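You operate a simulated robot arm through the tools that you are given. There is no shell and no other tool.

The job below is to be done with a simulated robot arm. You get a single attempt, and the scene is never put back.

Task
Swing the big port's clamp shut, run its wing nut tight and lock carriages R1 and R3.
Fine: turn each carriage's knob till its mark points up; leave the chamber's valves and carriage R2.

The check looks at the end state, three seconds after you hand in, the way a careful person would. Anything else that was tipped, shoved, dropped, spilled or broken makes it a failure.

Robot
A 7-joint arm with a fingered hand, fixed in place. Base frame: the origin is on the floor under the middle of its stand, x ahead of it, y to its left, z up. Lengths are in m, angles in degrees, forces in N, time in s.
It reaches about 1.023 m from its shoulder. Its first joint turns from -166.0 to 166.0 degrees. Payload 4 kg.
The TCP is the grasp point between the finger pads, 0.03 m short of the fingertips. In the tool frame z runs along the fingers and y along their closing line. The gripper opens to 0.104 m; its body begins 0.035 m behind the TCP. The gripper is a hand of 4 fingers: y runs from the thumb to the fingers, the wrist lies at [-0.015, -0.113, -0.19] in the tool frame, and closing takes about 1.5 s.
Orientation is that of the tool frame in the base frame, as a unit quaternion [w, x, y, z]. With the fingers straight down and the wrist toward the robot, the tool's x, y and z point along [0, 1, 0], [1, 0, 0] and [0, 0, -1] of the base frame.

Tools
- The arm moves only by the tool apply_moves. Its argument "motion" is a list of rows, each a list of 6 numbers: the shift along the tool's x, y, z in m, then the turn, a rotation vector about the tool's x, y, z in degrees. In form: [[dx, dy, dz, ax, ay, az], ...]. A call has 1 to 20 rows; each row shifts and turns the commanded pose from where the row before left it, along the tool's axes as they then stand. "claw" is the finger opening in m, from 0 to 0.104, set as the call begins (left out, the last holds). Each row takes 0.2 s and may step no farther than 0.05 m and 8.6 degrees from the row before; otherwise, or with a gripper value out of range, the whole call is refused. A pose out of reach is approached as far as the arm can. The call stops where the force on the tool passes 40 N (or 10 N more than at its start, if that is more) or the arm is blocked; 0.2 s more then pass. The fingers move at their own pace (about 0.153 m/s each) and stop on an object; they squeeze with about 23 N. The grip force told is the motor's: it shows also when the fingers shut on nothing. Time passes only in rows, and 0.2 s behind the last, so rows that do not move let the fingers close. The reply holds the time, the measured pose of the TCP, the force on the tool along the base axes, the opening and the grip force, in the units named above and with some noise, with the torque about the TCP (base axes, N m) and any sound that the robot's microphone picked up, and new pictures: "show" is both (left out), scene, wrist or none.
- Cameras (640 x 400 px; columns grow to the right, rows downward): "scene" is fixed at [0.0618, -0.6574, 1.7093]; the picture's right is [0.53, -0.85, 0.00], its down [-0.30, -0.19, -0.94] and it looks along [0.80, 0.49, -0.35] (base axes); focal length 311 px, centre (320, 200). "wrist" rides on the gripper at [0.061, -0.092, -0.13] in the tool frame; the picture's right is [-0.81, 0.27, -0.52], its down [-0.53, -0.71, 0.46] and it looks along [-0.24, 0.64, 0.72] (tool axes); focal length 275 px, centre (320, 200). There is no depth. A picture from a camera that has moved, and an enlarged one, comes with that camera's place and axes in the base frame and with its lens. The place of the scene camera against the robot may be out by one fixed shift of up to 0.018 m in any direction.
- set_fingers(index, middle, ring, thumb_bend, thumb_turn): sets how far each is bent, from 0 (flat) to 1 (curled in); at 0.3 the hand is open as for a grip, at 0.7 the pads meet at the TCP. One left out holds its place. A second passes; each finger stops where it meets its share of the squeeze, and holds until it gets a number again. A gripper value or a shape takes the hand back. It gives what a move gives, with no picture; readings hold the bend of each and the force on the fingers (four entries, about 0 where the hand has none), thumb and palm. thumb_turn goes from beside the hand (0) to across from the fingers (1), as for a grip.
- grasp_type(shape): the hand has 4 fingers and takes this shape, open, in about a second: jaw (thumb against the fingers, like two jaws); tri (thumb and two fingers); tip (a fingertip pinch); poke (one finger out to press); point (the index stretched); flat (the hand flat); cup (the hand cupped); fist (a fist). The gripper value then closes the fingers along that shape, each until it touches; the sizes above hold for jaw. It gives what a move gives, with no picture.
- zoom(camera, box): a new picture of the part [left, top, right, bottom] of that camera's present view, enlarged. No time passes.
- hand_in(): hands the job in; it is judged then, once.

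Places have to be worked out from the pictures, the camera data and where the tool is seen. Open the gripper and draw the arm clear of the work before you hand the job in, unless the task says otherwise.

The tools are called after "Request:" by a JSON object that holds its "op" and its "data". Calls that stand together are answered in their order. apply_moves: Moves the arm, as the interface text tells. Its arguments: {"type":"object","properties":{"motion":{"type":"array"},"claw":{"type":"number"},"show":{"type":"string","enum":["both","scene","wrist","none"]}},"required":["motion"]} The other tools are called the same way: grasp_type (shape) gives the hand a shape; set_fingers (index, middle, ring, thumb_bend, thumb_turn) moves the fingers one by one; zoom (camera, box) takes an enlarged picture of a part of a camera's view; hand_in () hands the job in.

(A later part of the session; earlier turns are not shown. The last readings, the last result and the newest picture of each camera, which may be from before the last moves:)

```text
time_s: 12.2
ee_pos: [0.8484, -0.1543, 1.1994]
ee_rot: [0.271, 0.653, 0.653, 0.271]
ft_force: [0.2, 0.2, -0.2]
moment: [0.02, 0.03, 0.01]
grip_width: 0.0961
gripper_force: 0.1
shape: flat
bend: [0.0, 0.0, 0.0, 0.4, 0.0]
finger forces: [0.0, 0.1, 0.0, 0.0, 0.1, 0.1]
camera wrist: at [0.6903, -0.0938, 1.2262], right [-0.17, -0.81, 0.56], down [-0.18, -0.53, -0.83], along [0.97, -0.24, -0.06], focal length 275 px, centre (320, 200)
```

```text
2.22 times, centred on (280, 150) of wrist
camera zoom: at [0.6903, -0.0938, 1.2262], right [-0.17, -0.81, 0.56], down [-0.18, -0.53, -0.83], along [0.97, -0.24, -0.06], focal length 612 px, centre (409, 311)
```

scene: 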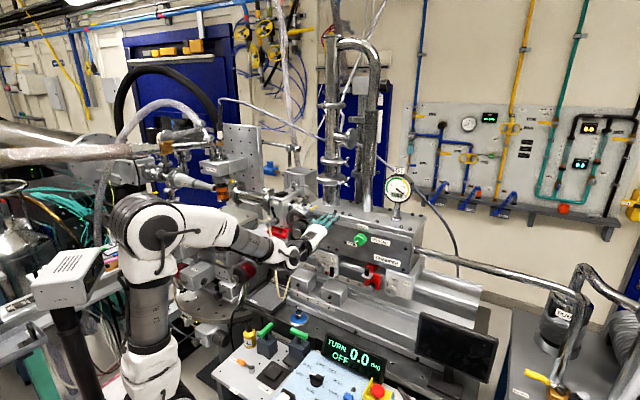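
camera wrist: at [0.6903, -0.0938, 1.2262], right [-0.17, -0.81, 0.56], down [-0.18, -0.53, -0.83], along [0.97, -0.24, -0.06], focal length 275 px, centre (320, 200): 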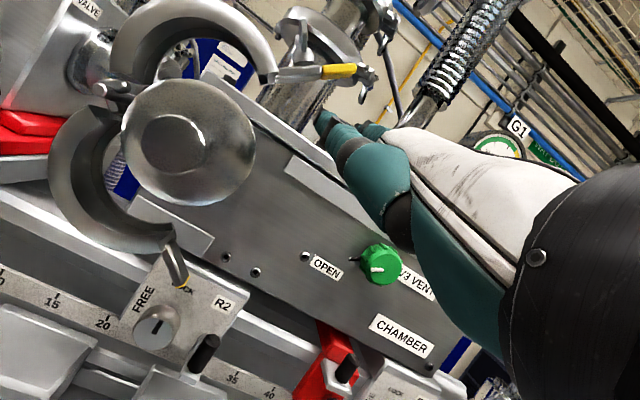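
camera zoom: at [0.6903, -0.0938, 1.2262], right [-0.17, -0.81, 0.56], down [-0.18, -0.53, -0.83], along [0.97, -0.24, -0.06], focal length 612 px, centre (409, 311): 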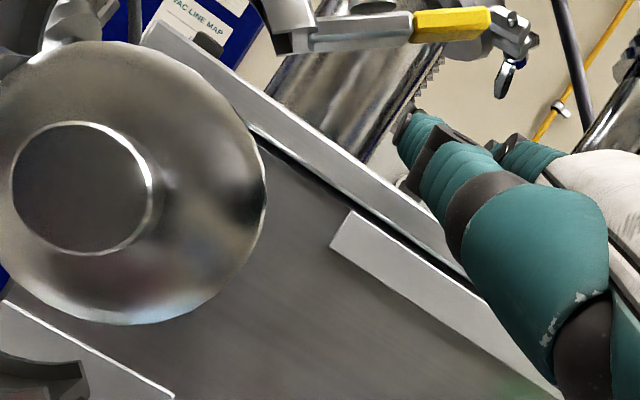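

The index passed just right of the handle without moving it; its real offset is about +0.017 m from the TCP. I'll lift clear, move 5 cm back to +y and press down on the handle again.

Request:
{"op": "apply_moves", "data": {"motion": [[-0.005, 0.0269, -0.0269, 0, 0, 0], [0, 0.0269, -0.0269, 0, 0, 0], [0.027, 0, 0, 0, 0, 0], [0.027, 0, 0, 0, 0, 0], [0, -0.0212, 0.0212, 0, 0, 0], [-0.01, -0.0113, 0.0113, 0, 0, 0], [-0.011, -0.0085, 0.0085, 0, 0, 0], [-0.007, -0.0078, 0.0078, 0, 0, 0], [-0.007, -0.0078, 0.0078, 0, 0, 0]], "show": "both"}}

Request:
{"op": "zoom", "data": {"camera": "scene", "box": [260, 170, 340, 270]}}

Request:
{"op": "zoom", "data": {"camera": "wrist", "box": [180, 60, 380, 240]}}

```text
time_s: 14.2
ee_pos: [0.849, -0.139, 1.1943]
ee_rot: [0.271, 0.653, 0.653, 0.27]
ft_force: [0.4, -0.3, 0.2]
moment: [0.03, 0.0, 0.04]
grip_width: 0.0961
gripper_force: 0.2
shape: flat
bend: [0.0, 0.0, 0.0, 0.39, 0.0]
finger forces: [0.0, 0.1, 0.1, 0.0, 0.2, 0.0]
camera wrist: at [0.69, -0.0793, 1.2216], right [-0.17, -0.81, 0.56], down [-0.18, -0.53, -0.83], along [0.97, -0.24, -0.06], focal length 275 px, centre (320, 200)
```

scene: 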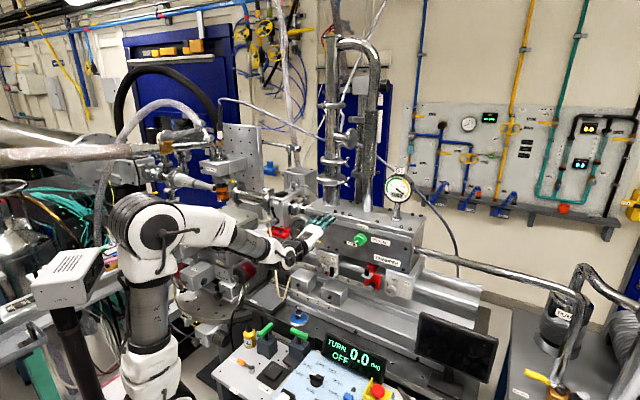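
wrist: 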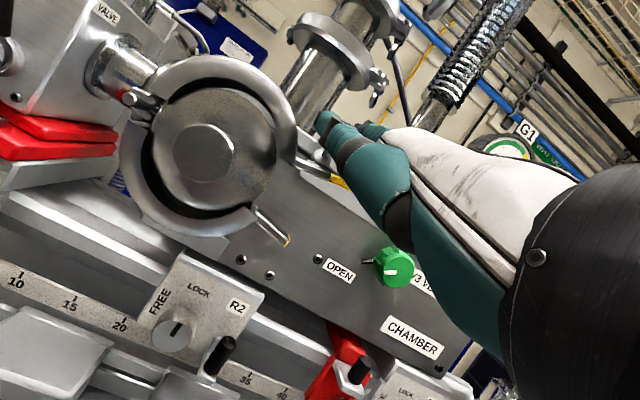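

```text
4.00 times, centred on (300, 220) of scene
camera zoom: at [0.0618, -0.6574, 1.7093], right [0.53, -0.85, 0.0], down [-0.3, -0.19, -0.94], along [0.8, 0.49, -0.35], focal length 1246 px, centre (400, 120)
```

zoom: 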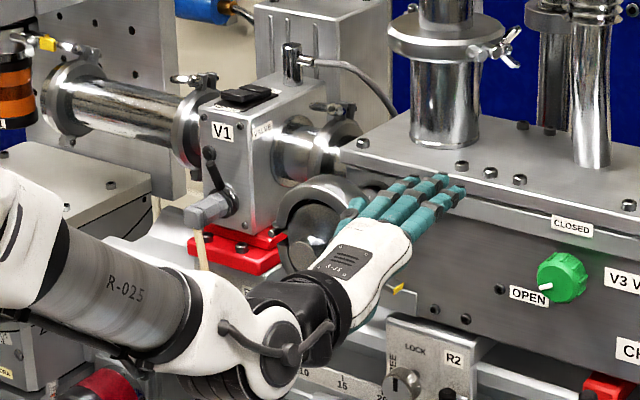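

```text
2.22 times, centred on (280, 150) of wrist
camera zoom: at [0.69, -0.0793, 1.2216], right [-0.17, -0.81, 0.56], down [-0.18, -0.53, -0.83], along [0.97, -0.24, -0.06], focal length 612 px, centre (409, 311)
```

zoom: 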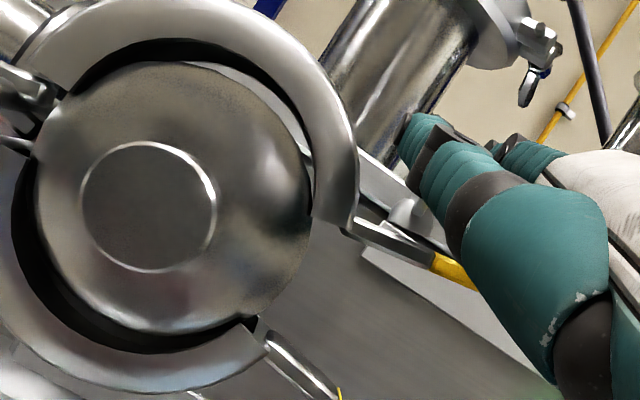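

The clamp is now nearly shut, with the handle around 15°. I'll press down further in small steps, watching the force.

Request:
{"op": "apply_moves", "data": {"motion": [[-0.004, -0.0052, 0.0052, 0, 0, 0], [-0.004, -0.0052, 0.0052, 0, 0, 0], [-0.003, -0.0052, 0.0052, 0, 0, 0]], "show": "both"}}

Request:
{"op": "zoom", "data": {"camera": "wrist", "box": [180, 60, 380, 240]}}

```text
time_s: 15.0
ee_pos: [0.8485, -0.1504, 1.1736]
ee_rot: [0.27, 0.652, 0.654, 0.272]
ft_force: [-0.4, 0.1, 0.3]
moment: [-0.07, -0.03, 0.04]
grip_width: 0.0958
gripper_force: 0.1
shape: flat
bend: [0.0, 0.0, 0.0, 0.39, 0.0]
finger forces: [0.0, 0.1, 0.1, 0.0, 0.6, 0.0]
camera wrist: at [0.69, -0.0904, 1.2], right [-0.17, -0.81, 0.56], down [-0.18, -0.53, -0.83], along [0.97, -0.24, -0.06], focal length 275 px, centre (320, 200)
```

scene: 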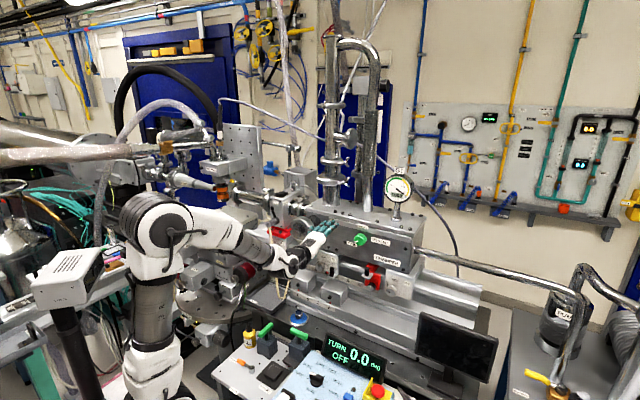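
wrist: 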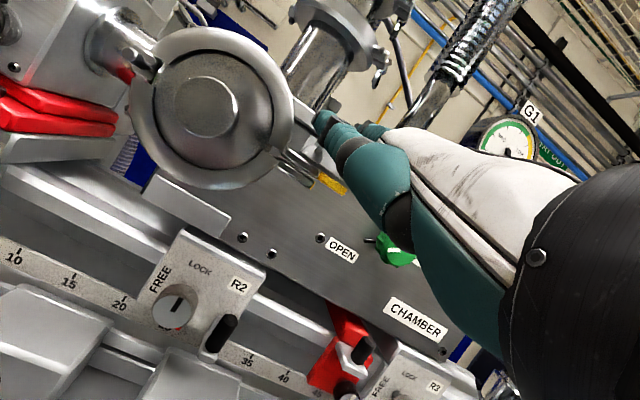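

```text
2.22 times, centred on (280, 150) of wrist
camera zoom: at [0.69, -0.0904, 1.2], right [-0.17, -0.81, 0.56], down [-0.18, -0.53, -0.83], along [0.97, -0.24, -0.06], focal length 612 px, centre (409, 311)
```

zoom: 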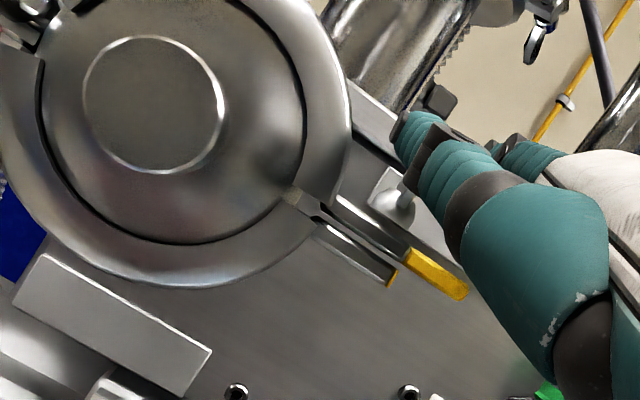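

The halves are almost meeting, with the tongues parallel and a small gap. I'll press a few millimetres more until contact force rises.

Request:
{"op": "apply_moves", "data": {"motion": [[-0.002, -0.0035, 0.0035, 0, 0, 0], [-0.002, -0.0035, 0.0035, 0, 0, 0], [-0.001, -0.0035, 0.0035, 0, 0, 0], [0, -0.0035, 0.0035, 0, 0, 0]], "show": "wrist"}}

Request:
{"op": "zoom", "data": {"camera": "wrist", "box": [230, 80, 390, 220]}}

```text
time_s: 16.0
ee_pos: [0.8474, -0.1562, 1.1531]
ee_rot: [0.271, 0.654, 0.653, 0.269]
ft_force: [-0.4, 0.5, 0.3]
moment: [-0.08, 0.0, 0.01]
grip_width: 0.0961
gripper_force: 0.0
shape: flat
bend: [0.0, 0.0, 0.0, 0.39, 0.0]
finger forces: [0.0, 0.0, 0.0, 0.1, 0.5, 0.0]
camera wrist: at [0.6901, -0.0956, 1.1802], right [-0.17, -0.81, 0.56], down [-0.18, -0.53, -0.83], along [0.97, -0.24, -0.06], focal length 275 px, centre (320, 200)
```

wrist: 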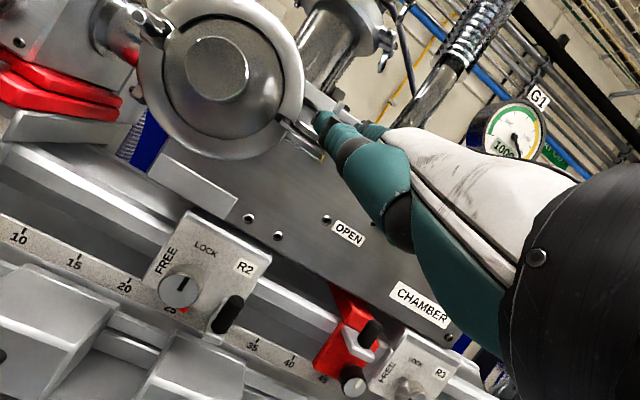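

```text
2.86 times, centred on (310, 150) of wrist
camera zoom: at [0.6901, -0.0956, 1.1802], right [-0.17, -0.81, 0.56], down [-0.18, -0.53, -0.83], along [0.97, -0.24, -0.06], focal length 786 px, centre (349, 343)
```

zoom: 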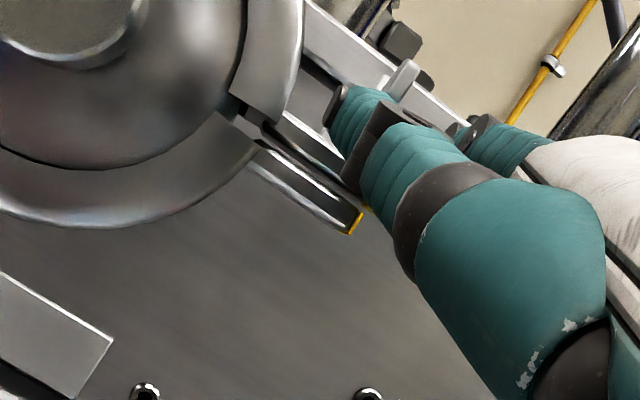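

Force stays low and the tongues look nearly together, but the thumb hides them. I'll lift and back off to see whether the clamp is fully shut and stays.

Request:
{"op": "apply_moves", "data": {"motion": [[0, 0.028, -0.028, 0, 0, 0], [0, 0.028, -0.028, 0, 0, 0], [0, -0.03, -0.03, 0, 0, 0], [0, -0.03, -0.03, 0, 0, 0]], "show": "both"}}

Request:
{"op": "zoom", "data": {"camera": "wrist", "box": [180, 130, 340, 270]}}

Request:
{"op": "zoom", "data": {"camera": "scene", "box": [270, 185, 340, 255]}}

```text
time_s: 17.0
ee_pos: [0.7645, -0.1551, 1.2332]
ee_rot: [0.27, 0.652, 0.654, 0.271]
ft_force: [0.5, -0.5, 0.1]
moment: [-0.03, -0.01, -0.01]
grip_width: 0.0959
gripper_force: 0.0
shape: flat
bend: [0.0, 0.0, 0.0, 0.39, 0.0]
finger forces: [0.0, 0.1, 0.0, 0.0, 0.0, 0.0]
camera wrist: at [0.6064, -0.0939, 1.2591], right [-0.17, -0.81, 0.56], down [-0.18, -0.53, -0.83], along [0.97, -0.24, -0.06], focal length 275 px, centre (320, 200)
```

scene: 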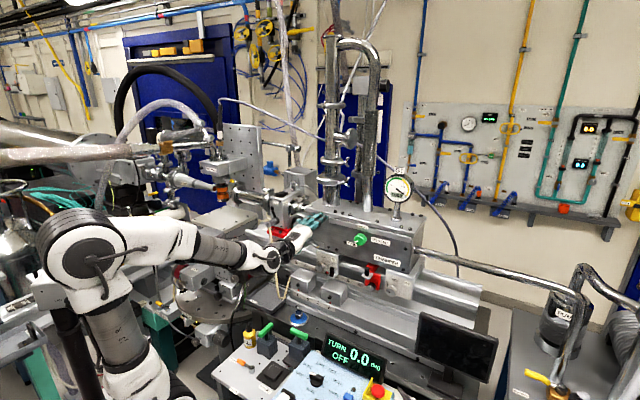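
wrist: 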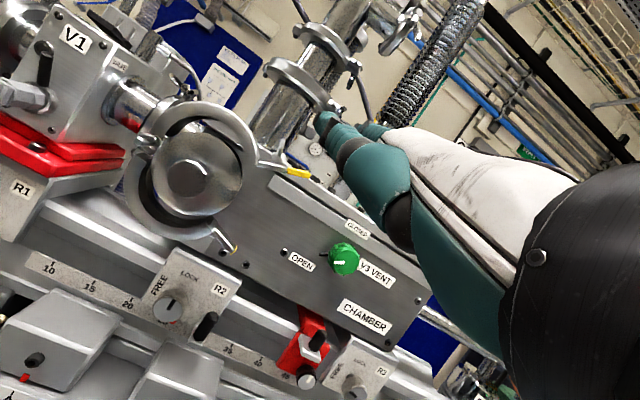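

```text
2.86 times, centred on (260, 200) of wrist
camera zoom: at [0.6064, -0.0939, 1.2591], right [-0.17, -0.81, 0.56], down [-0.18, -0.53, -0.83], along [0.97, -0.24, -0.06], focal length 786 px, centre (491, 200)
```

zoom: 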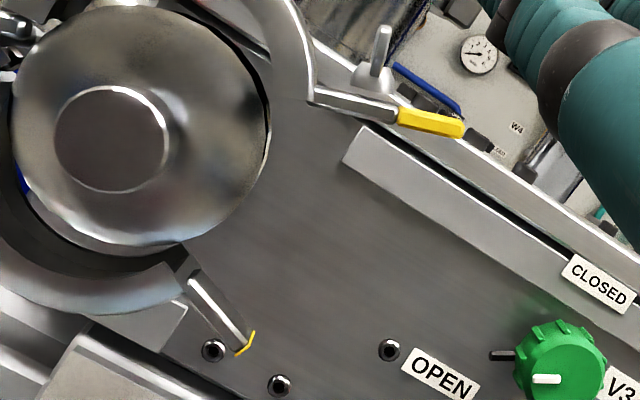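

```text
5.71 times, centred on (305, 220) of scene
camera zoom: at [0.0618, -0.6574, 1.7093], right [0.53, -0.85, 0.0], down [-0.3, -0.19, -0.94], along [0.8, 0.49, -0.35], focal length 1780 px, centre (406, 86)
```

zoom: 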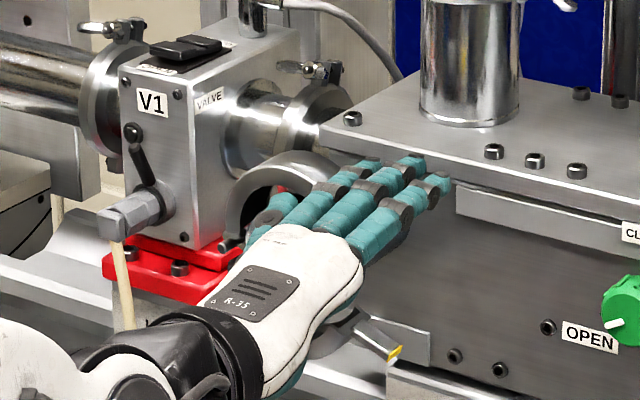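

The clamp reopened to about 22° as I lifted; either the hand dragged it or it springs. I'll wait briefly and check whether it is still moving.

Request:
{"op": "apply_moves", "data": {"motion": [[0, 0, 0, 0, 0, 0], [0, 0, 0, 0, 0, 0], [0, 0, 0, 0, 0, 0], [0, 0, 0, 0, 0, 0]], "show": "none"}}

Request:
{"op": "zoom", "data": {"camera": "wrist", "box": [180, 130, 340, 270]}}

```text
time_s: 18.0
ee_pos: [0.7649, -0.1546, 1.2339]
ee_rot: [0.271, 0.654, 0.653, 0.27]
ft_force: [0.1, 1.0, -1.0]
moment: [0.02, 0.0, -0.01]
grip_width: 0.0961
gripper_force: 0.1
shape: flat
bend: [0.0, 0.0, 0.0, 0.39, 0.0]
finger forces: [0.0, 0.0, 0.0, 0.1, 0.0, 0.0]
```

```text
2.86 times, centred on (260, 200) of wrist
camera zoom: at [0.6062, -0.094, 1.2592], right [-0.17, -0.81, 0.56], down [-0.18, -0.53, -0.83], along [0.97, -0.24, -0.06], focal length 786 px, centre (491, 200)
```

zoom: 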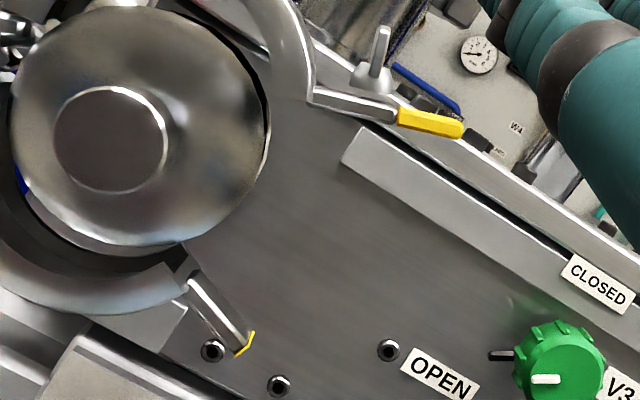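

The clamp sits still, so hinge friction holds it; the thumb was beside the wing nut and dragged it up. I'll curl the thumb out of the way and press the handle with the index only, this time retreating straight back.

Request:
{"op": "set_fingers", "data": {"index": 0, "middle": 0, "ring": 0, "thumb_bend": 1.0, "thumb_turn": 0}}

Request:
{"op": "apply_moves", "data": {"motion": [[0.007, 0, 0, 0, 0, 0], [0, 0.0065, -0.0065, 0, 0, 0], [0, 0, 0, 0, 0, 0]], "show": "wrist"}}

Request:
{"op": "zoom", "data": {"camera": "scene", "box": [270, 185, 340, 255]}}

```text
time_s: 19.0
ee_pos: [0.7647, -0.1552, 1.2328]
ee_rot: [0.271, 0.653, 0.654, 0.27]
ft_force: [0.0, 1.0, -0.1]
moment: [0.0, 0.03, 0.0]
grip_width: 0.0511
gripper_force: 0.0
shape: fingers
bend: [0.0, 0.0, 0.0, 1.0, 0.0]
finger forces: [0.1, 0.0, 0.0, 0.0, 0.1, 0.1]
```

```text
time_s: 19.8
ee_pos: [0.7637, -0.1481, 1.2435]
ee_rot: [0.27, 0.653, 0.654, 0.27]
ft_force: [-0.1, -0.3, -0.5]
moment: [0.01, -0.03, -0.02]
grip_width: 0.0514
gripper_force: 0.1
shape: fingers
bend: [0.0, 0.0, 0.0, 1.0, 0.0]
finger forces: [0.1, 0.0, 0.0, 0.0, 0.0, 0.0]
camera wrist: at [0.6063, -0.0877, 1.2687], right [-0.17, -0.81, 0.56], down [-0.18, -0.53, -0.83], along [0.97, -0.24, -0.06], focal length 275 px, centre (320, 200)
```

wrist: 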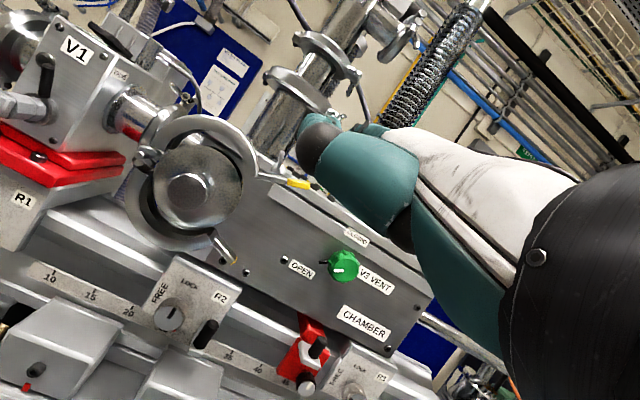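

```text
5.71 times, centred on (305, 220) of scene
camera zoom: at [0.0618, -0.6574, 1.7093], right [0.53, -0.85, 0.0], down [-0.3, -0.19, -0.94], along [0.8, 0.49, -0.35], focal length 1780 px, centre (406, 86)
```

zoom: 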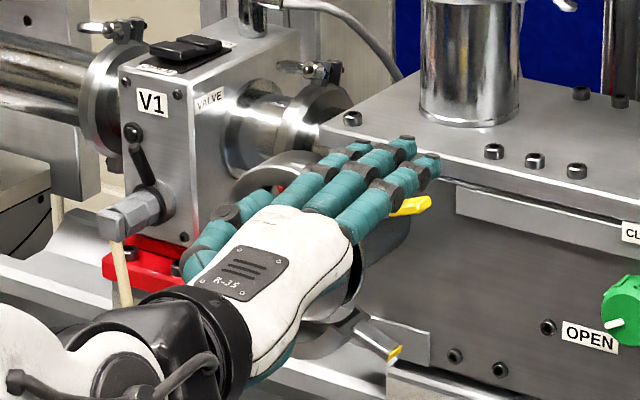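

The thumb is curled back. I'll slide forward over the handle with the index at about y=-0.131 and press it down along the arc.

Request:
{"op": "apply_moves", "data": {"motion": [[0, 0.03, 0.03, 0, 0, 0], [0, 0.03, 0.03, 0, 0, 0], [-0.001, -0.017, 0.017, 0, 0, 0], [-0.001, -0.017, 0.017, 0, 0, 0], [-0.002, -0.017, 0.017, 0, 0, 0], [-0.002, -0.0053, 0.0053, 0, 0, 0], [-0.002, -0.0053, 0.0053, 0, 0, 0]], "show": "both"}}

Request:
{"op": "zoom", "data": {"camera": "wrist", "box": [200, 80, 380, 220]}}

Request:
{"op": "zoom", "data": {"camera": "scene", "box": [270, 185, 340, 255]}}

```text
time_s: 21.4
ee_pos: [0.8486, -0.1559, 1.1561]
ee_rot: [0.271, 0.654, 0.653, 0.27]
ft_force: [0.0, -0.9, -0.3]
moment: [0.03, -0.02, 0.02]
grip_width: 0.0514
gripper_force: 0.0
shape: fingers
bend: [0.0, 0.0, 0.0, 1.0, 0.0]
finger forces: [0.1, 0.0, 0.1, 0.0, 0.0, 0.1]
camera wrist: at [0.6897, -0.096, 1.1816], right [-0.17, -0.81, 0.56], down [-0.18, -0.53, -0.83], along [0.97, -0.24, -0.06], focal length 275 px, centre (320, 200)
```

scene: 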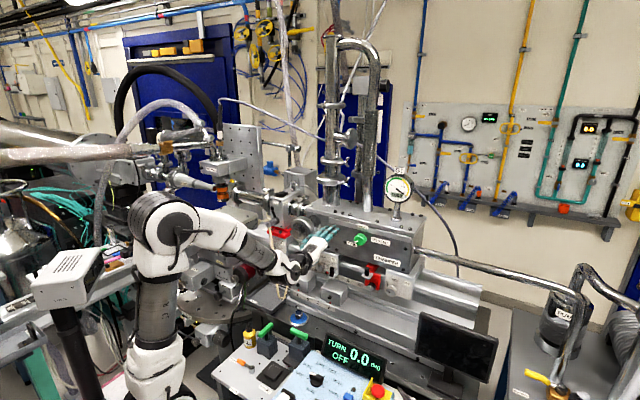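
wrist: 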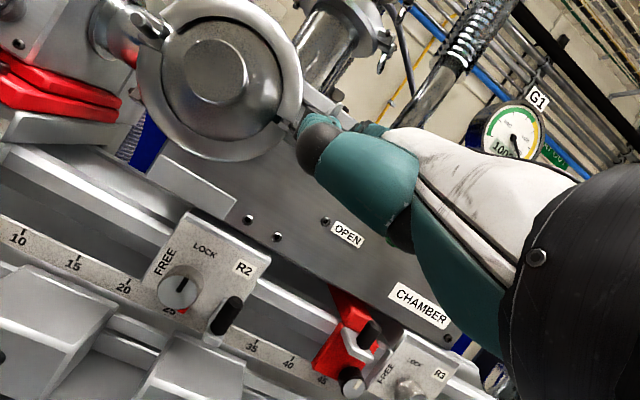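

```text
2.86 times, centred on (290, 150) of wrist
camera zoom: at [0.6897, -0.096, 1.1816], right [-0.17, -0.81, 0.56], down [-0.18, -0.53, -0.83], along [0.97, -0.24, -0.06], focal length 786 px, centre (406, 343)
```

zoom: 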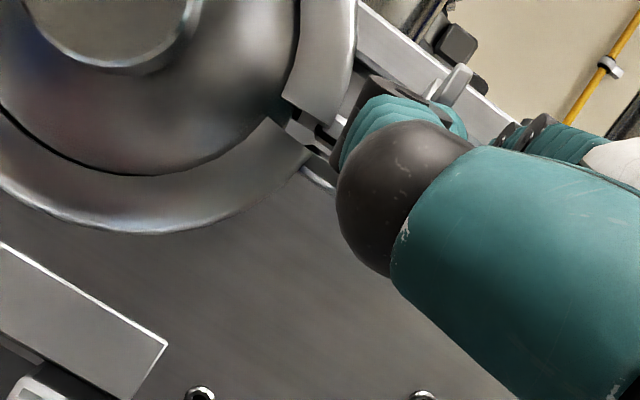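

```text
5.71 times, centred on (305, 220) of scene
camera zoom: at [0.0618, -0.6574, 1.7093], right [0.53, -0.85, 0.0], down [-0.3, -0.19, -0.94], along [0.8, 0.49, -0.35], focal length 1780 px, centre (406, 86)
```

zoom: 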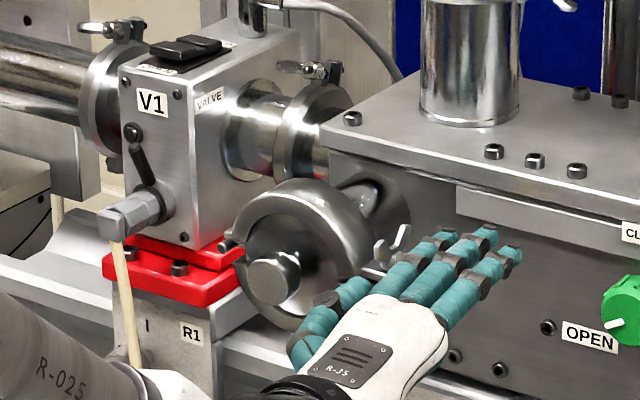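

The clamp looks nearly shut and the wing nut stands upright left of the index. I'll press down a few more millimetres until I feel resistance.

Request:
{"op": "apply_moves", "data": {"motion": [[0, -0.0035, 0.0035, 0, 0, 0], [0, -0.0035, 0.0035, 0, 0, 0], [0, -0.0028, 0.0028, 0, 0, 0]], "show": "none"}}

Request:
{"op": "zoom", "data": {"camera": "wrist", "box": [200, 60, 340, 160]}}

```text
time_s: 22.2
ee_pos: [0.8483, -0.1564, 1.1424]
ee_rot: [0.271, 0.653, 0.653, 0.27]
ft_force: [0.3, 0.0, 1.5]
moment: [0.0, -0.05, 0.02]
grip_width: 0.0517
gripper_force: 0.6
shape: fingers
bend: [0.0, 0.0, 0.0, 1.0, 0.0]
finger forces: [1.7, 0.0, 0.1, 0.0, 0.0, 0.1]
```

```text
4.00 times, centred on (270, 110) of wrist
camera zoom: at [0.6903, -0.0966, 1.168], right [-0.17, -0.81, 0.56], down [-0.18, -0.53, -0.83], along [0.97, -0.24, -0.06], focal length 1101 px, centre (520, 560)
```

zoom: 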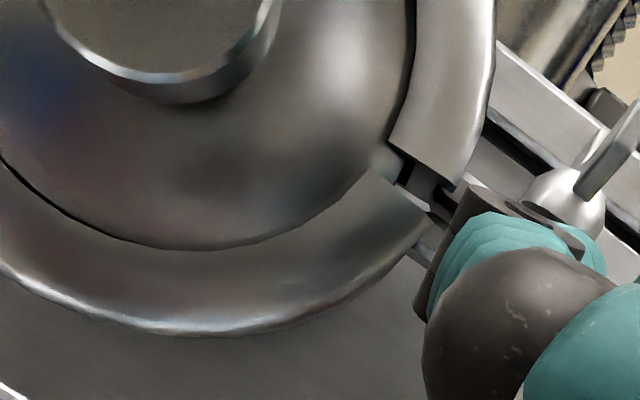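

The index feels 1.7 N. I'll press 6 mm further to see whether it is against a stop.

Request:
{"op": "apply_moves", "data": {"motion": [[0, -0.0015, 0.0015, 0, 0, 0], [0, -0.0015, 0.0015, 0, 0, 0], [0, -0.0015, 0.0015, 0, 0, 0]], "show": "none"}}

Request:
{"op": "zoom", "data": {"camera": "wrist", "box": [200, 60, 340, 160]}}

```text
time_s: 23.0
ee_pos: [0.8486, -0.1567, 1.1358]
ee_rot: [0.272, 0.653, 0.653, 0.271]
ft_force: [0.2, 0.2, 8.8]
moment: [0.09, -0.28, -0.02]
grip_width: 0.0528
gripper_force: 4.3
shape: fingers
bend: [0.0, 0.0, 0.0, 1.0, 0.0]
finger forces: [9.0, 0.0, 0.0, 0.1, 0.0, 0.0]
```

```text
4.00 times, centred on (270, 110) of wrist
camera zoom: at [0.6901, -0.0966, 1.1622], right [-0.17, -0.81, 0.56], down [-0.18, -0.53, -0.83], along [0.97, -0.24, -0.05], focal length 1101 px, centre (520, 560)
```

zoom: 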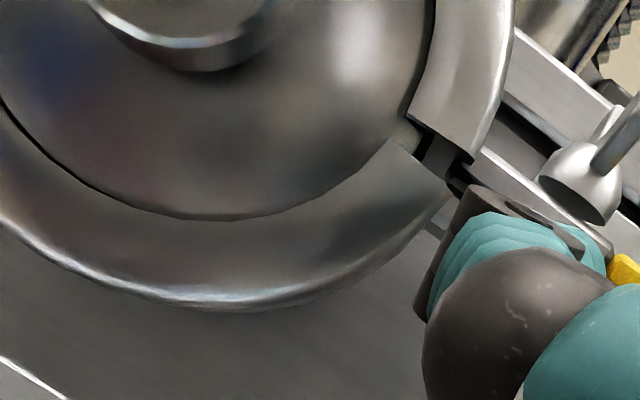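

It is now against a stop at about 9 N, so the clamp is shut. I'll relieve the pressure by a few millimetres and retreat straight back.

Request:
{"op": "apply_moves", "data": {"motion": [[0, 0.0045, -0.0045, 0, 0, 0], [0, -0.025, -0.025, 0, 0, 0], [0, -0.03, -0.03, 0, 0, 0], [0, -0.03, -0.03, 0, 0, 0], [0, -0.005, -0.025, 0, 0, 0]], "show": "both"}}

Request:
{"op": "zoom", "data": {"camera": "wrist", "box": [180, 60, 340, 200]}}

Request:
{"op": "zoom", "data": {"camera": "scene", "box": [270, 185, 340, 255]}}

```text
time_s: 24.2
ee_pos: [0.7231, -0.1631, 1.1661]
ee_rot: [0.27, 0.653, 0.654, 0.271]
ft_force: [0.2, -0.3, -0.5]
moment: [-0.02, 0.0, 0.02]
grip_width: 0.0513
gripper_force: 0.1
shape: fingers
bend: [0.0, 0.0, 0.0, 1.0, 0.0]
finger forces: [0.0, 0.0, 0.1, 0.0, 0.0, 0.1]
out of reach, approached as far as the arm can: row 4, 5
camera wrist: at [0.5649, -0.1022, 1.1932], right [-0.17, -0.81, 0.56], down [-0.18, -0.53, -0.83], along [0.97, -0.24, -0.06], focal length 275 px, centre (320, 200)
```

scene: 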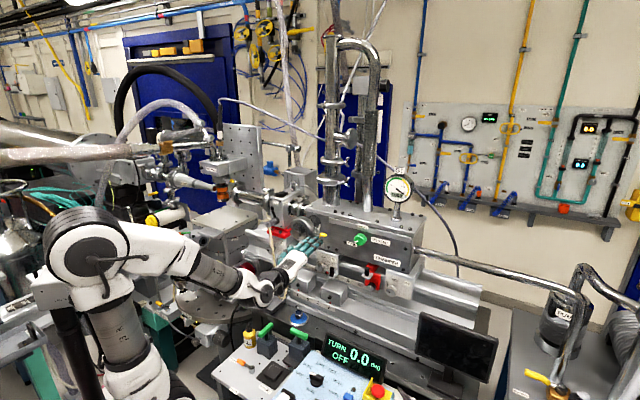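
wrist: 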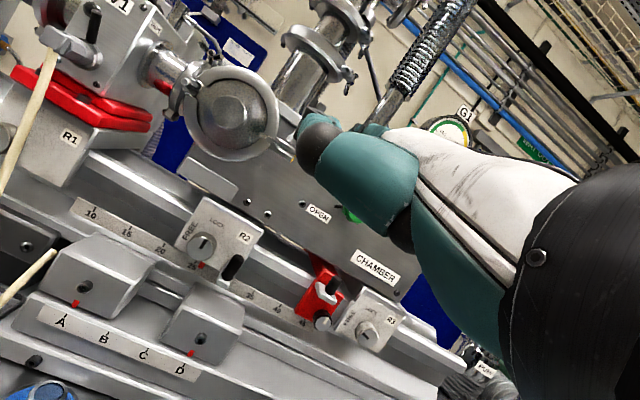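

```text
2.86 times, centred on (260, 130) of wrist
camera zoom: at [0.5649, -0.1022, 1.1932], right [-0.17, -0.81, 0.56], down [-0.18, -0.53, -0.83], along [0.97, -0.24, -0.06], focal length 786 px, centre (491, 400)
```

zoom: 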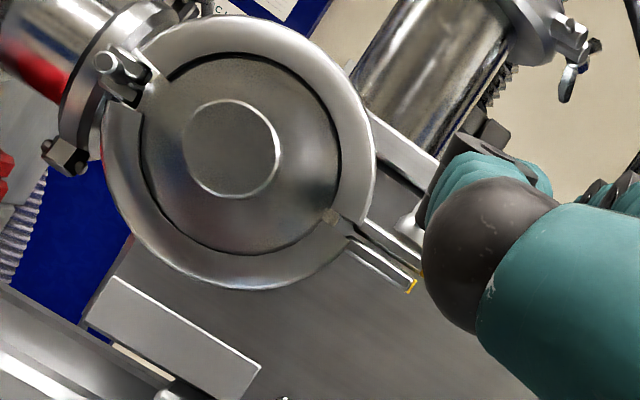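

```text
5.71 times, centred on (305, 220) of scene
camera zoom: at [0.0618, -0.6574, 1.7093], right [0.53, -0.85, 0.0], down [-0.3, -0.19, -0.94], along [0.8, 0.49, -0.35], focal length 1780 px, centre (406, 86)
```

zoom: 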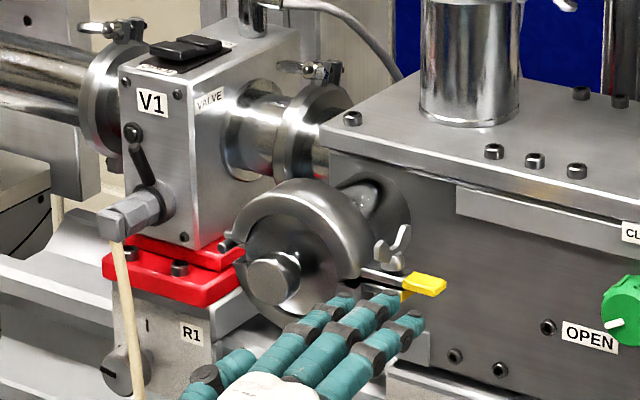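

The clamp is shut and staying; the wing nut sits near [0.90, -0.116, 1.222] on a vertical axis with wings up. Next I'll rise, return to fingers-down orientation and set the jaw shape to view the nut from above.

Request:
{"op": "apply_moves", "data": {"motion": [[0, 0.028, -0.02, 0, 0, 0], [0, 0.0272, -0.0272, 0, 0, 0], [0, 0.0272, -0.0272, 0, 0, 0], [0, 0.0272, -0.0272, 0, 0, 0], [0, 0.01, -0.01, 7.5, 0, 0], [0, 0, 0, 7.5, 0, 0], [0, 0, 0, 7.5, 0, 0], [0, 0, 0, 7.5, 0, 0], [0, 0, 0, 7.5, 0, 0], [0, 0, 0, 7.5, 0, 0]], "show": "none"}}

Request:
{"op": "grasp_type", "data": {"shape": "tip"}}

Request:
{"op": "apply_moves", "data": {"motion": [[0, 0, 0, 0, 0, 0]], "show": "both"}}

```text
time_s: 26.4
ee_pos: [0.7283, -0.163, 1.3311]
ee_rot: [-0.001, 0.707, 0.707, -0.001]
ft_force: [0.2, -0.6, 0.6]
moment: [0.05, -0.03, 0.0]
grip_width: 0.0515
gripper_force: 0.1
shape: fingers
bend: [0.0, 0.0, 0.0, 1.0, 0.0]
finger forces: [0.0, 0.0, 0.0, 0.0, 0.1, 0.0]
```

```text
time_s: 27.3
ee_pos: [0.7277, -0.162, 1.3314]
ee_rot: [0.0, 0.707, 0.707, 0.0]
ft_force: [-0.6, 0.8, 0.8]
moment: [0.0, 0.0, -0.03]
grip_width: 0.104
gripper_force: 0.1
shape: tip
bend: [0.3, 0.98, 0.99, 0.3, 0.97]
finger forces: [0.1, 0.0, 0.1, 0.0, 0.0, 0.1]
```

```text
time_s: 27.7
ee_pos: [0.728, -0.1613, 1.3299]
ee_rot: [0.0, 0.707, 0.707, 0.0]
ft_force: [0.1, 0.3, 0.8]
moment: [0.0, 0.0, -0.01]
grip_width: 0.1037
gripper_force: 0.0
shape: tip
bend: [0.3, 0.98, 0.99, 0.3, 0.97]
finger forces: [0.0, 0.1, 0.0, 0.0, 0.0, 0.1]
camera wrist: at [0.636, -0.1016, 1.46], right [0.27, -0.81, 0.52], down [-0.71, -0.53, -0.46], along [0.64, -0.24, -0.72], focal length 275 px, centre (320, 200)
```

scene: 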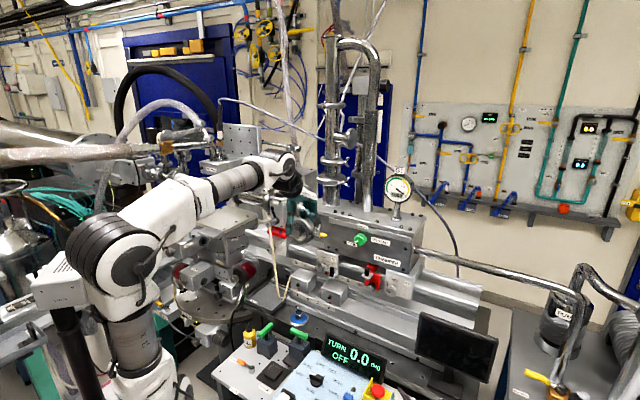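
wrist: 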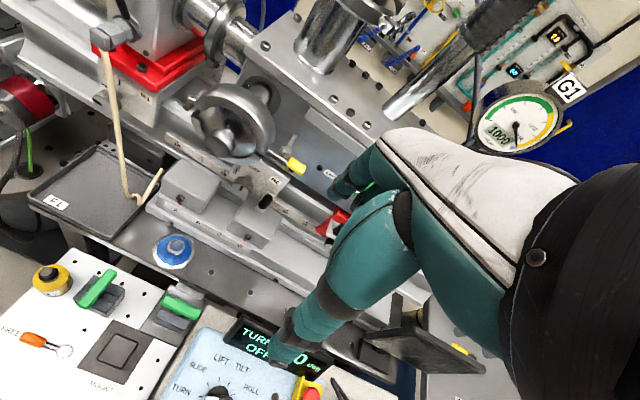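

The "tip" shape gives an index/thumb pinch. I'll zoom on the nut to see its wing direction.

Request:
{"op": "zoom", "data": {"camera": "wrist", "box": [230, 100, 350, 200]}}

Request:
{"op": "zoom", "data": {"camera": "wrist", "box": [230, 130, 430, 380]}}

Request:
{"op": "zoom", "data": {"camera": "scene", "box": [270, 150, 350, 250]}}

```text
4.00 times, centred on (290, 150) of wrist
camera zoom: at [0.636, -0.1016, 1.46], right [0.27, -0.81, 0.52], down [-0.71, -0.53, -0.46], along [0.64, -0.24, -0.72], focal length 1101 px, centre (440, 400)
```

zoom: 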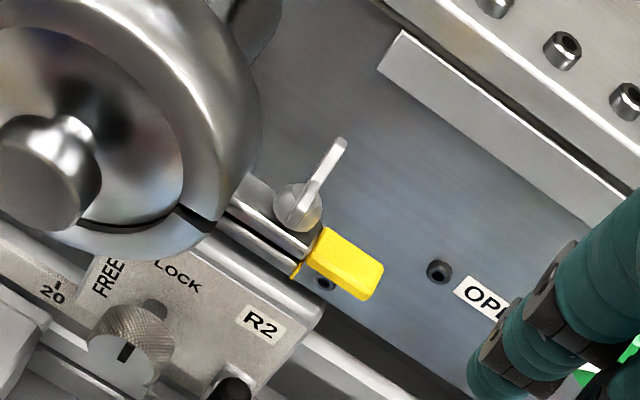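

```text
1.60 times, centred on (330, 255) of wrist
camera zoom: at [0.636, -0.1016, 1.46], right [0.27, -0.81, 0.52], down [-0.71, -0.53, -0.46], along [0.64, -0.24, -0.72], focal length 440 px, centre (304, 112)
```

zoom: 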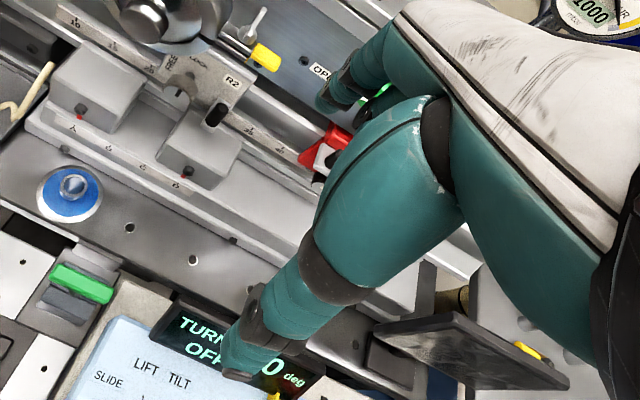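

```text
4.00 times, centred on (310, 200) of scene
camera zoom: at [0.0618, -0.6574, 1.7093], right [0.53, -0.85, 0.0], down [-0.3, -0.19, -0.94], along [0.8, 0.49, -0.35], focal length 1246 px, centre (360, 200)
```

zoom: 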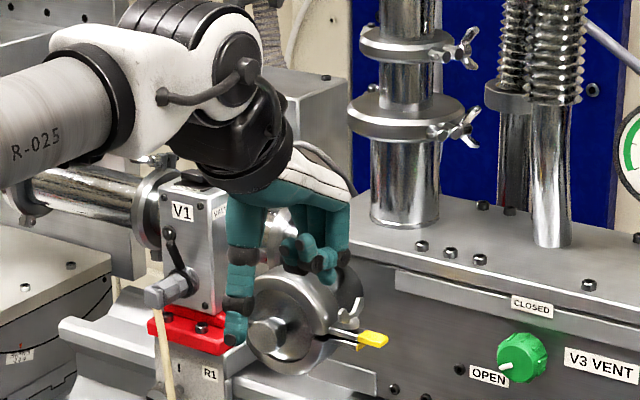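

The wings are roughly along base x with the hub near [0.893, -0.116, 1.215], close to the clamp ring. I'll move the camera nearer to measure the nut's height and wing direction.

Request:
{"op": "apply_moves", "data": {"motion": [[-0.015, 0.035, 0.02, 0, 0, 0], [-0.015, 0.035, 0.02, 0, 0, 0]], "show": "wrist"}}

Request:
{"op": "zoom", "data": {"camera": "wrist", "box": [200, 80, 320, 180]}}

Request:
{"op": "zoom", "data": {"camera": "scene", "box": [300, 205, 340, 240]}}

```text
time_s: 28.3
ee_pos: [0.7986, -0.1926, 1.2904]
ee_rot: [0.001, 0.707, 0.708, 0.001]
ft_force: [-0.2, -0.5, 1.3]
moment: [0.01, -0.02, -0.01]
grip_width: 0.1039
gripper_force: 0.1
shape: tip
bend: [0.3, 0.98, 0.99, 0.3, 0.97]
finger forces: [0.1, 0.0, 0.0, 0.0, 0.0, 0.0]
camera wrist: at [0.7061, -0.132, 1.4194], right [0.27, -0.81, 0.52], down [-0.71, -0.53, -0.46], along [0.65, -0.24, -0.72], focal length 275 px, centre (320, 200)
```

wrist: 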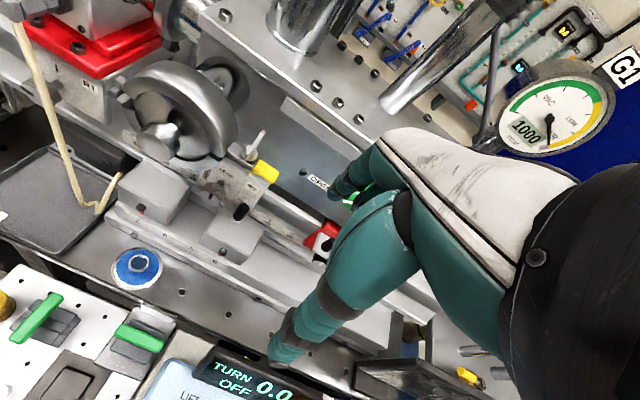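

```text
4.00 times, centred on (260, 130) of wrist
camera zoom: at [0.7061, -0.132, 1.4194], right [0.27, -0.81, 0.52], down [-0.71, -0.53, -0.46], along [0.65, -0.24, -0.72], focal length 1101 px, centre (560, 480)
```

zoom: 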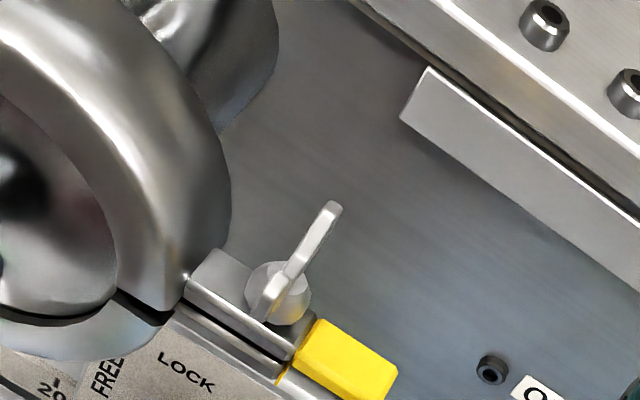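

```text
11.43 times, centred on (320, 222) of scene
camera zoom: at [0.0618, -0.6574, 1.7093], right [0.53, -0.85, 0.0], down [-0.3, -0.19, -0.94], along [0.8, 0.49, -0.35], focal length 3559 px, centre (320, -57)
```

zoom: 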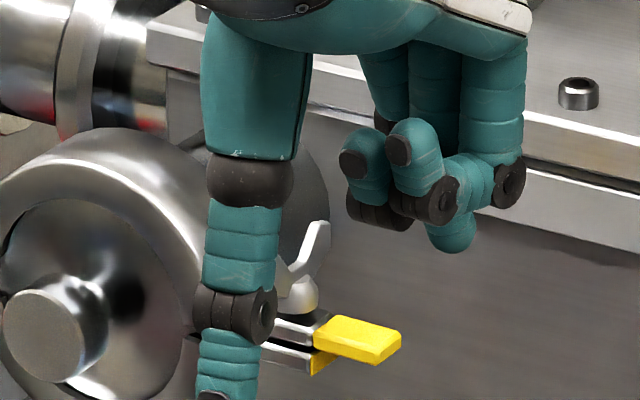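

I'll zoom tighter on the nut.

Request:
{"op": "zoom", "data": {"camera": "wrist", "box": [240, 120, 290, 160]}}

```text
10.00 times, centred on (265, 140) of wrist
camera zoom: at [0.7061, -0.132, 1.4194], right [0.27, -0.81, 0.52], down [-0.71, -0.53, -0.46], along [0.65, -0.24, -0.72], focal length 2753 px, centre (870, 800)
```

zoom: 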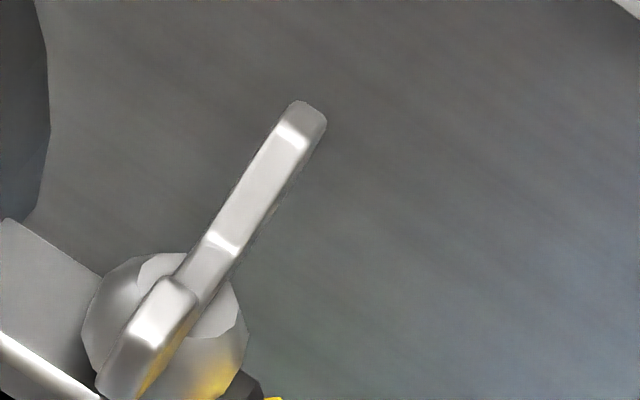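

The nut is now clear: wing span is about 0.03 m, pointing about 13° clockwise from +x, axis near [0.898, -0.116] and wing tops near z≈1.23. The ring is too close on its left for a full pinch, so I'll push the wings with the index tip in 180° strokes. I'll set the index down and curl the rest.

Request:
{"op": "set_fingers", "data": {"index": 0.3, "middle": 1.0, "ring": 1.0, "thumb_bend": 1.0, "thumb_turn": 0.0}}

Request:
{"op": "zoom", "data": {"camera": "wrist", "box": [200, 80, 440, 320]}}

Request:
{"op": "zoom", "data": {"camera": "scene", "box": [290, 180, 350, 240]}}

```text
time_s: 29.3
ee_pos: [0.8004, -0.1911, 1.2885]
ee_rot: [0.0, 0.707, 0.707, 0.001]
ft_force: [0.1, -1.1, 0.6]
moment: [0.01, 0.0, 0.03]
grip_width: 0.0527
gripper_force: 0.1
shape: fingers
bend: [0.3, 1.0, 1.0, 1.0, 0.0]
finger forces: [0.0, 0.0, 0.0, 0.0, 0.0, 0.0]
```

```text
1.67 times, centred on (320, 200) of wrist
camera zoom: at [0.7067, -0.1314, 1.4189], right [0.28, -0.81, 0.52], down [-0.71, -0.53, -0.46], along [0.64, -0.24, -0.72], focal length 459 px, centre (320, 200)
```

zoom: 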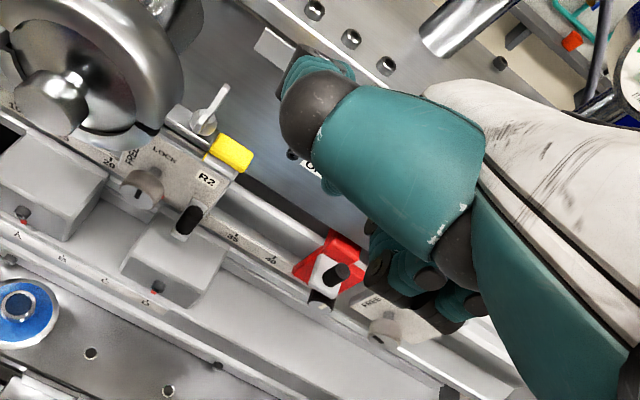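

```text
6.67 times, centred on (320, 210) of scene
camera zoom: at [0.0618, -0.6574, 1.7093], right [0.53, -0.85, 0.0], down [-0.3, -0.19, -0.94], along [0.8, 0.49, -0.35], focal length 2076 px, centre (320, 133)
```

zoom: 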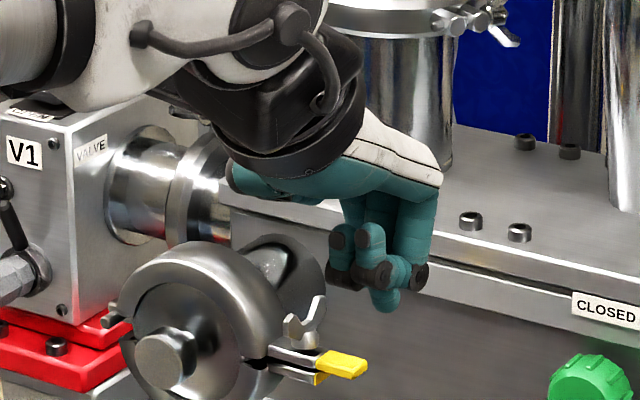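

The side-folded thumb blocks the wrist camera and would come near the ring. I'll open the thumb forward instead and yaw the hand so it comes from the front right, then recheck the index tip.

Request:
{"op": "set_fingers", "data": {"thumb_bend": 0.1, "thumb_turn": 1.0}}

Request:
{"op": "apply_moves", "data": {"motion": [[0, 0, 0, 0, 0, -8], [0, 0, 0, 0, 0, -8], [0, 0, 0, 0, 0, -8], [0, 0, 0, 0, 0, -8], [0, 0, 0, 0, 0, -8]], "show": "both"}}

Request:
{"op": "zoom", "data": {"camera": "scene", "box": [290, 180, 350, 240]}}

```text
time_s: 30.3
ee_pos: [0.7988, -0.1919, 1.29]
ee_rot: [-0.001, 0.707, 0.707, 0.0]
ft_force: [0.2, -0.2, -0.3]
moment: [-0.02, 0.04, -0.02]
grip_width: 0.1186
gripper_force: 0.0
shape: fingers
bend: [0.3, 1.0, 1.0, 0.1, 0.96]
finger forces: [0.0, 0.0, 0.0, 0.0, 0.0, 0.0]
```

```text
time_s: 31.5
ee_pos: [0.7988, -0.193, 1.2906]
ee_rot: [0.0, 0.422, 0.907, 0.0]
ft_force: [0.1, 1.1, 0.6]
moment: [0.02, -0.05, -0.01]
grip_width: 0.1188
gripper_force: 0.0
shape: fingers
bend: [0.3, 1.0, 1.0, 0.1, 0.96]
finger forces: [0.0, 0.0, 0.1, 0.0, 0.0, 0.0]
camera wrist: at [0.6879, -0.2047, 1.4199], right [0.73, -0.44, 0.52], down [-0.2, -0.87, -0.46], along [0.65, 0.23, -0.72], focal length 275 px, centre (320, 200)
```

scene: 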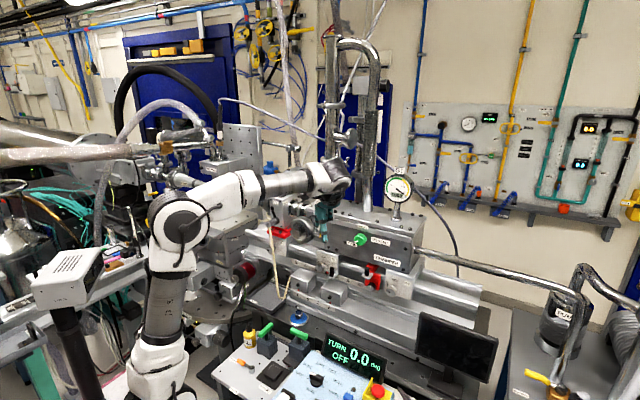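
wrist: 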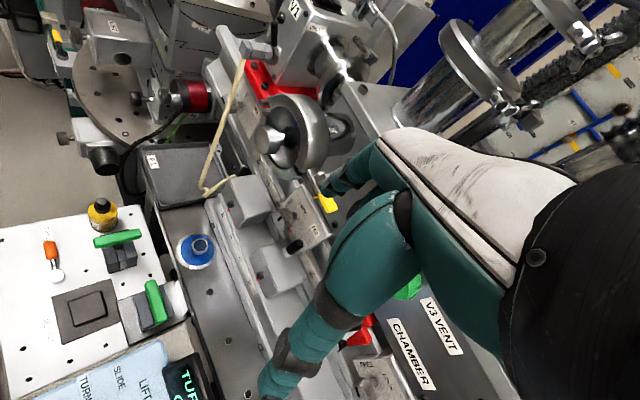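

```text
6.67 times, centred on (320, 210) of scene
camera zoom: at [0.0618, -0.6574, 1.7093], right [0.53, -0.85, 0.0], down [-0.3, -0.19, -0.94], along [0.8, 0.49, -0.35], focal length 2076 px, centre (320, 133)
```

zoom: 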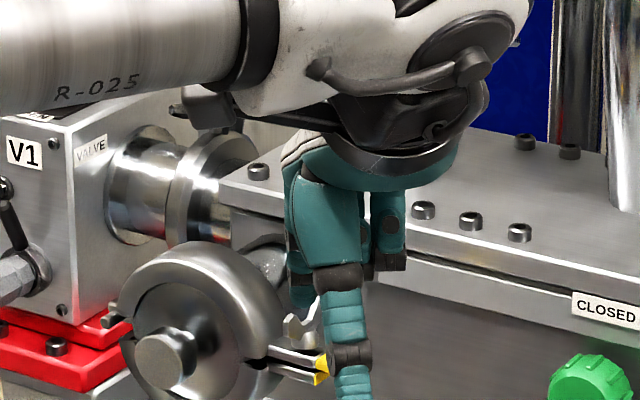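

Now the thumb hides the index in the scene view. I'll zoom the wrist view to see the index tip against the nut.

Request:
{"op": "zoom", "data": {"camera": "wrist", "box": [270, 130, 410, 240]}}

```text
3.64 times, centred on (340, 185) of wrist
camera zoom: at [0.6879, -0.2047, 1.4199], right [0.73, -0.44, 0.52], down [-0.2, -0.87, -0.46], along [0.65, 0.23, -0.72], focal length 1001 px, centre (247, 254)
```

zoom: 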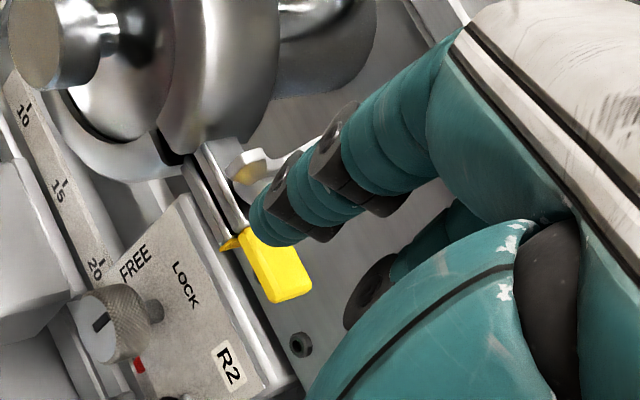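

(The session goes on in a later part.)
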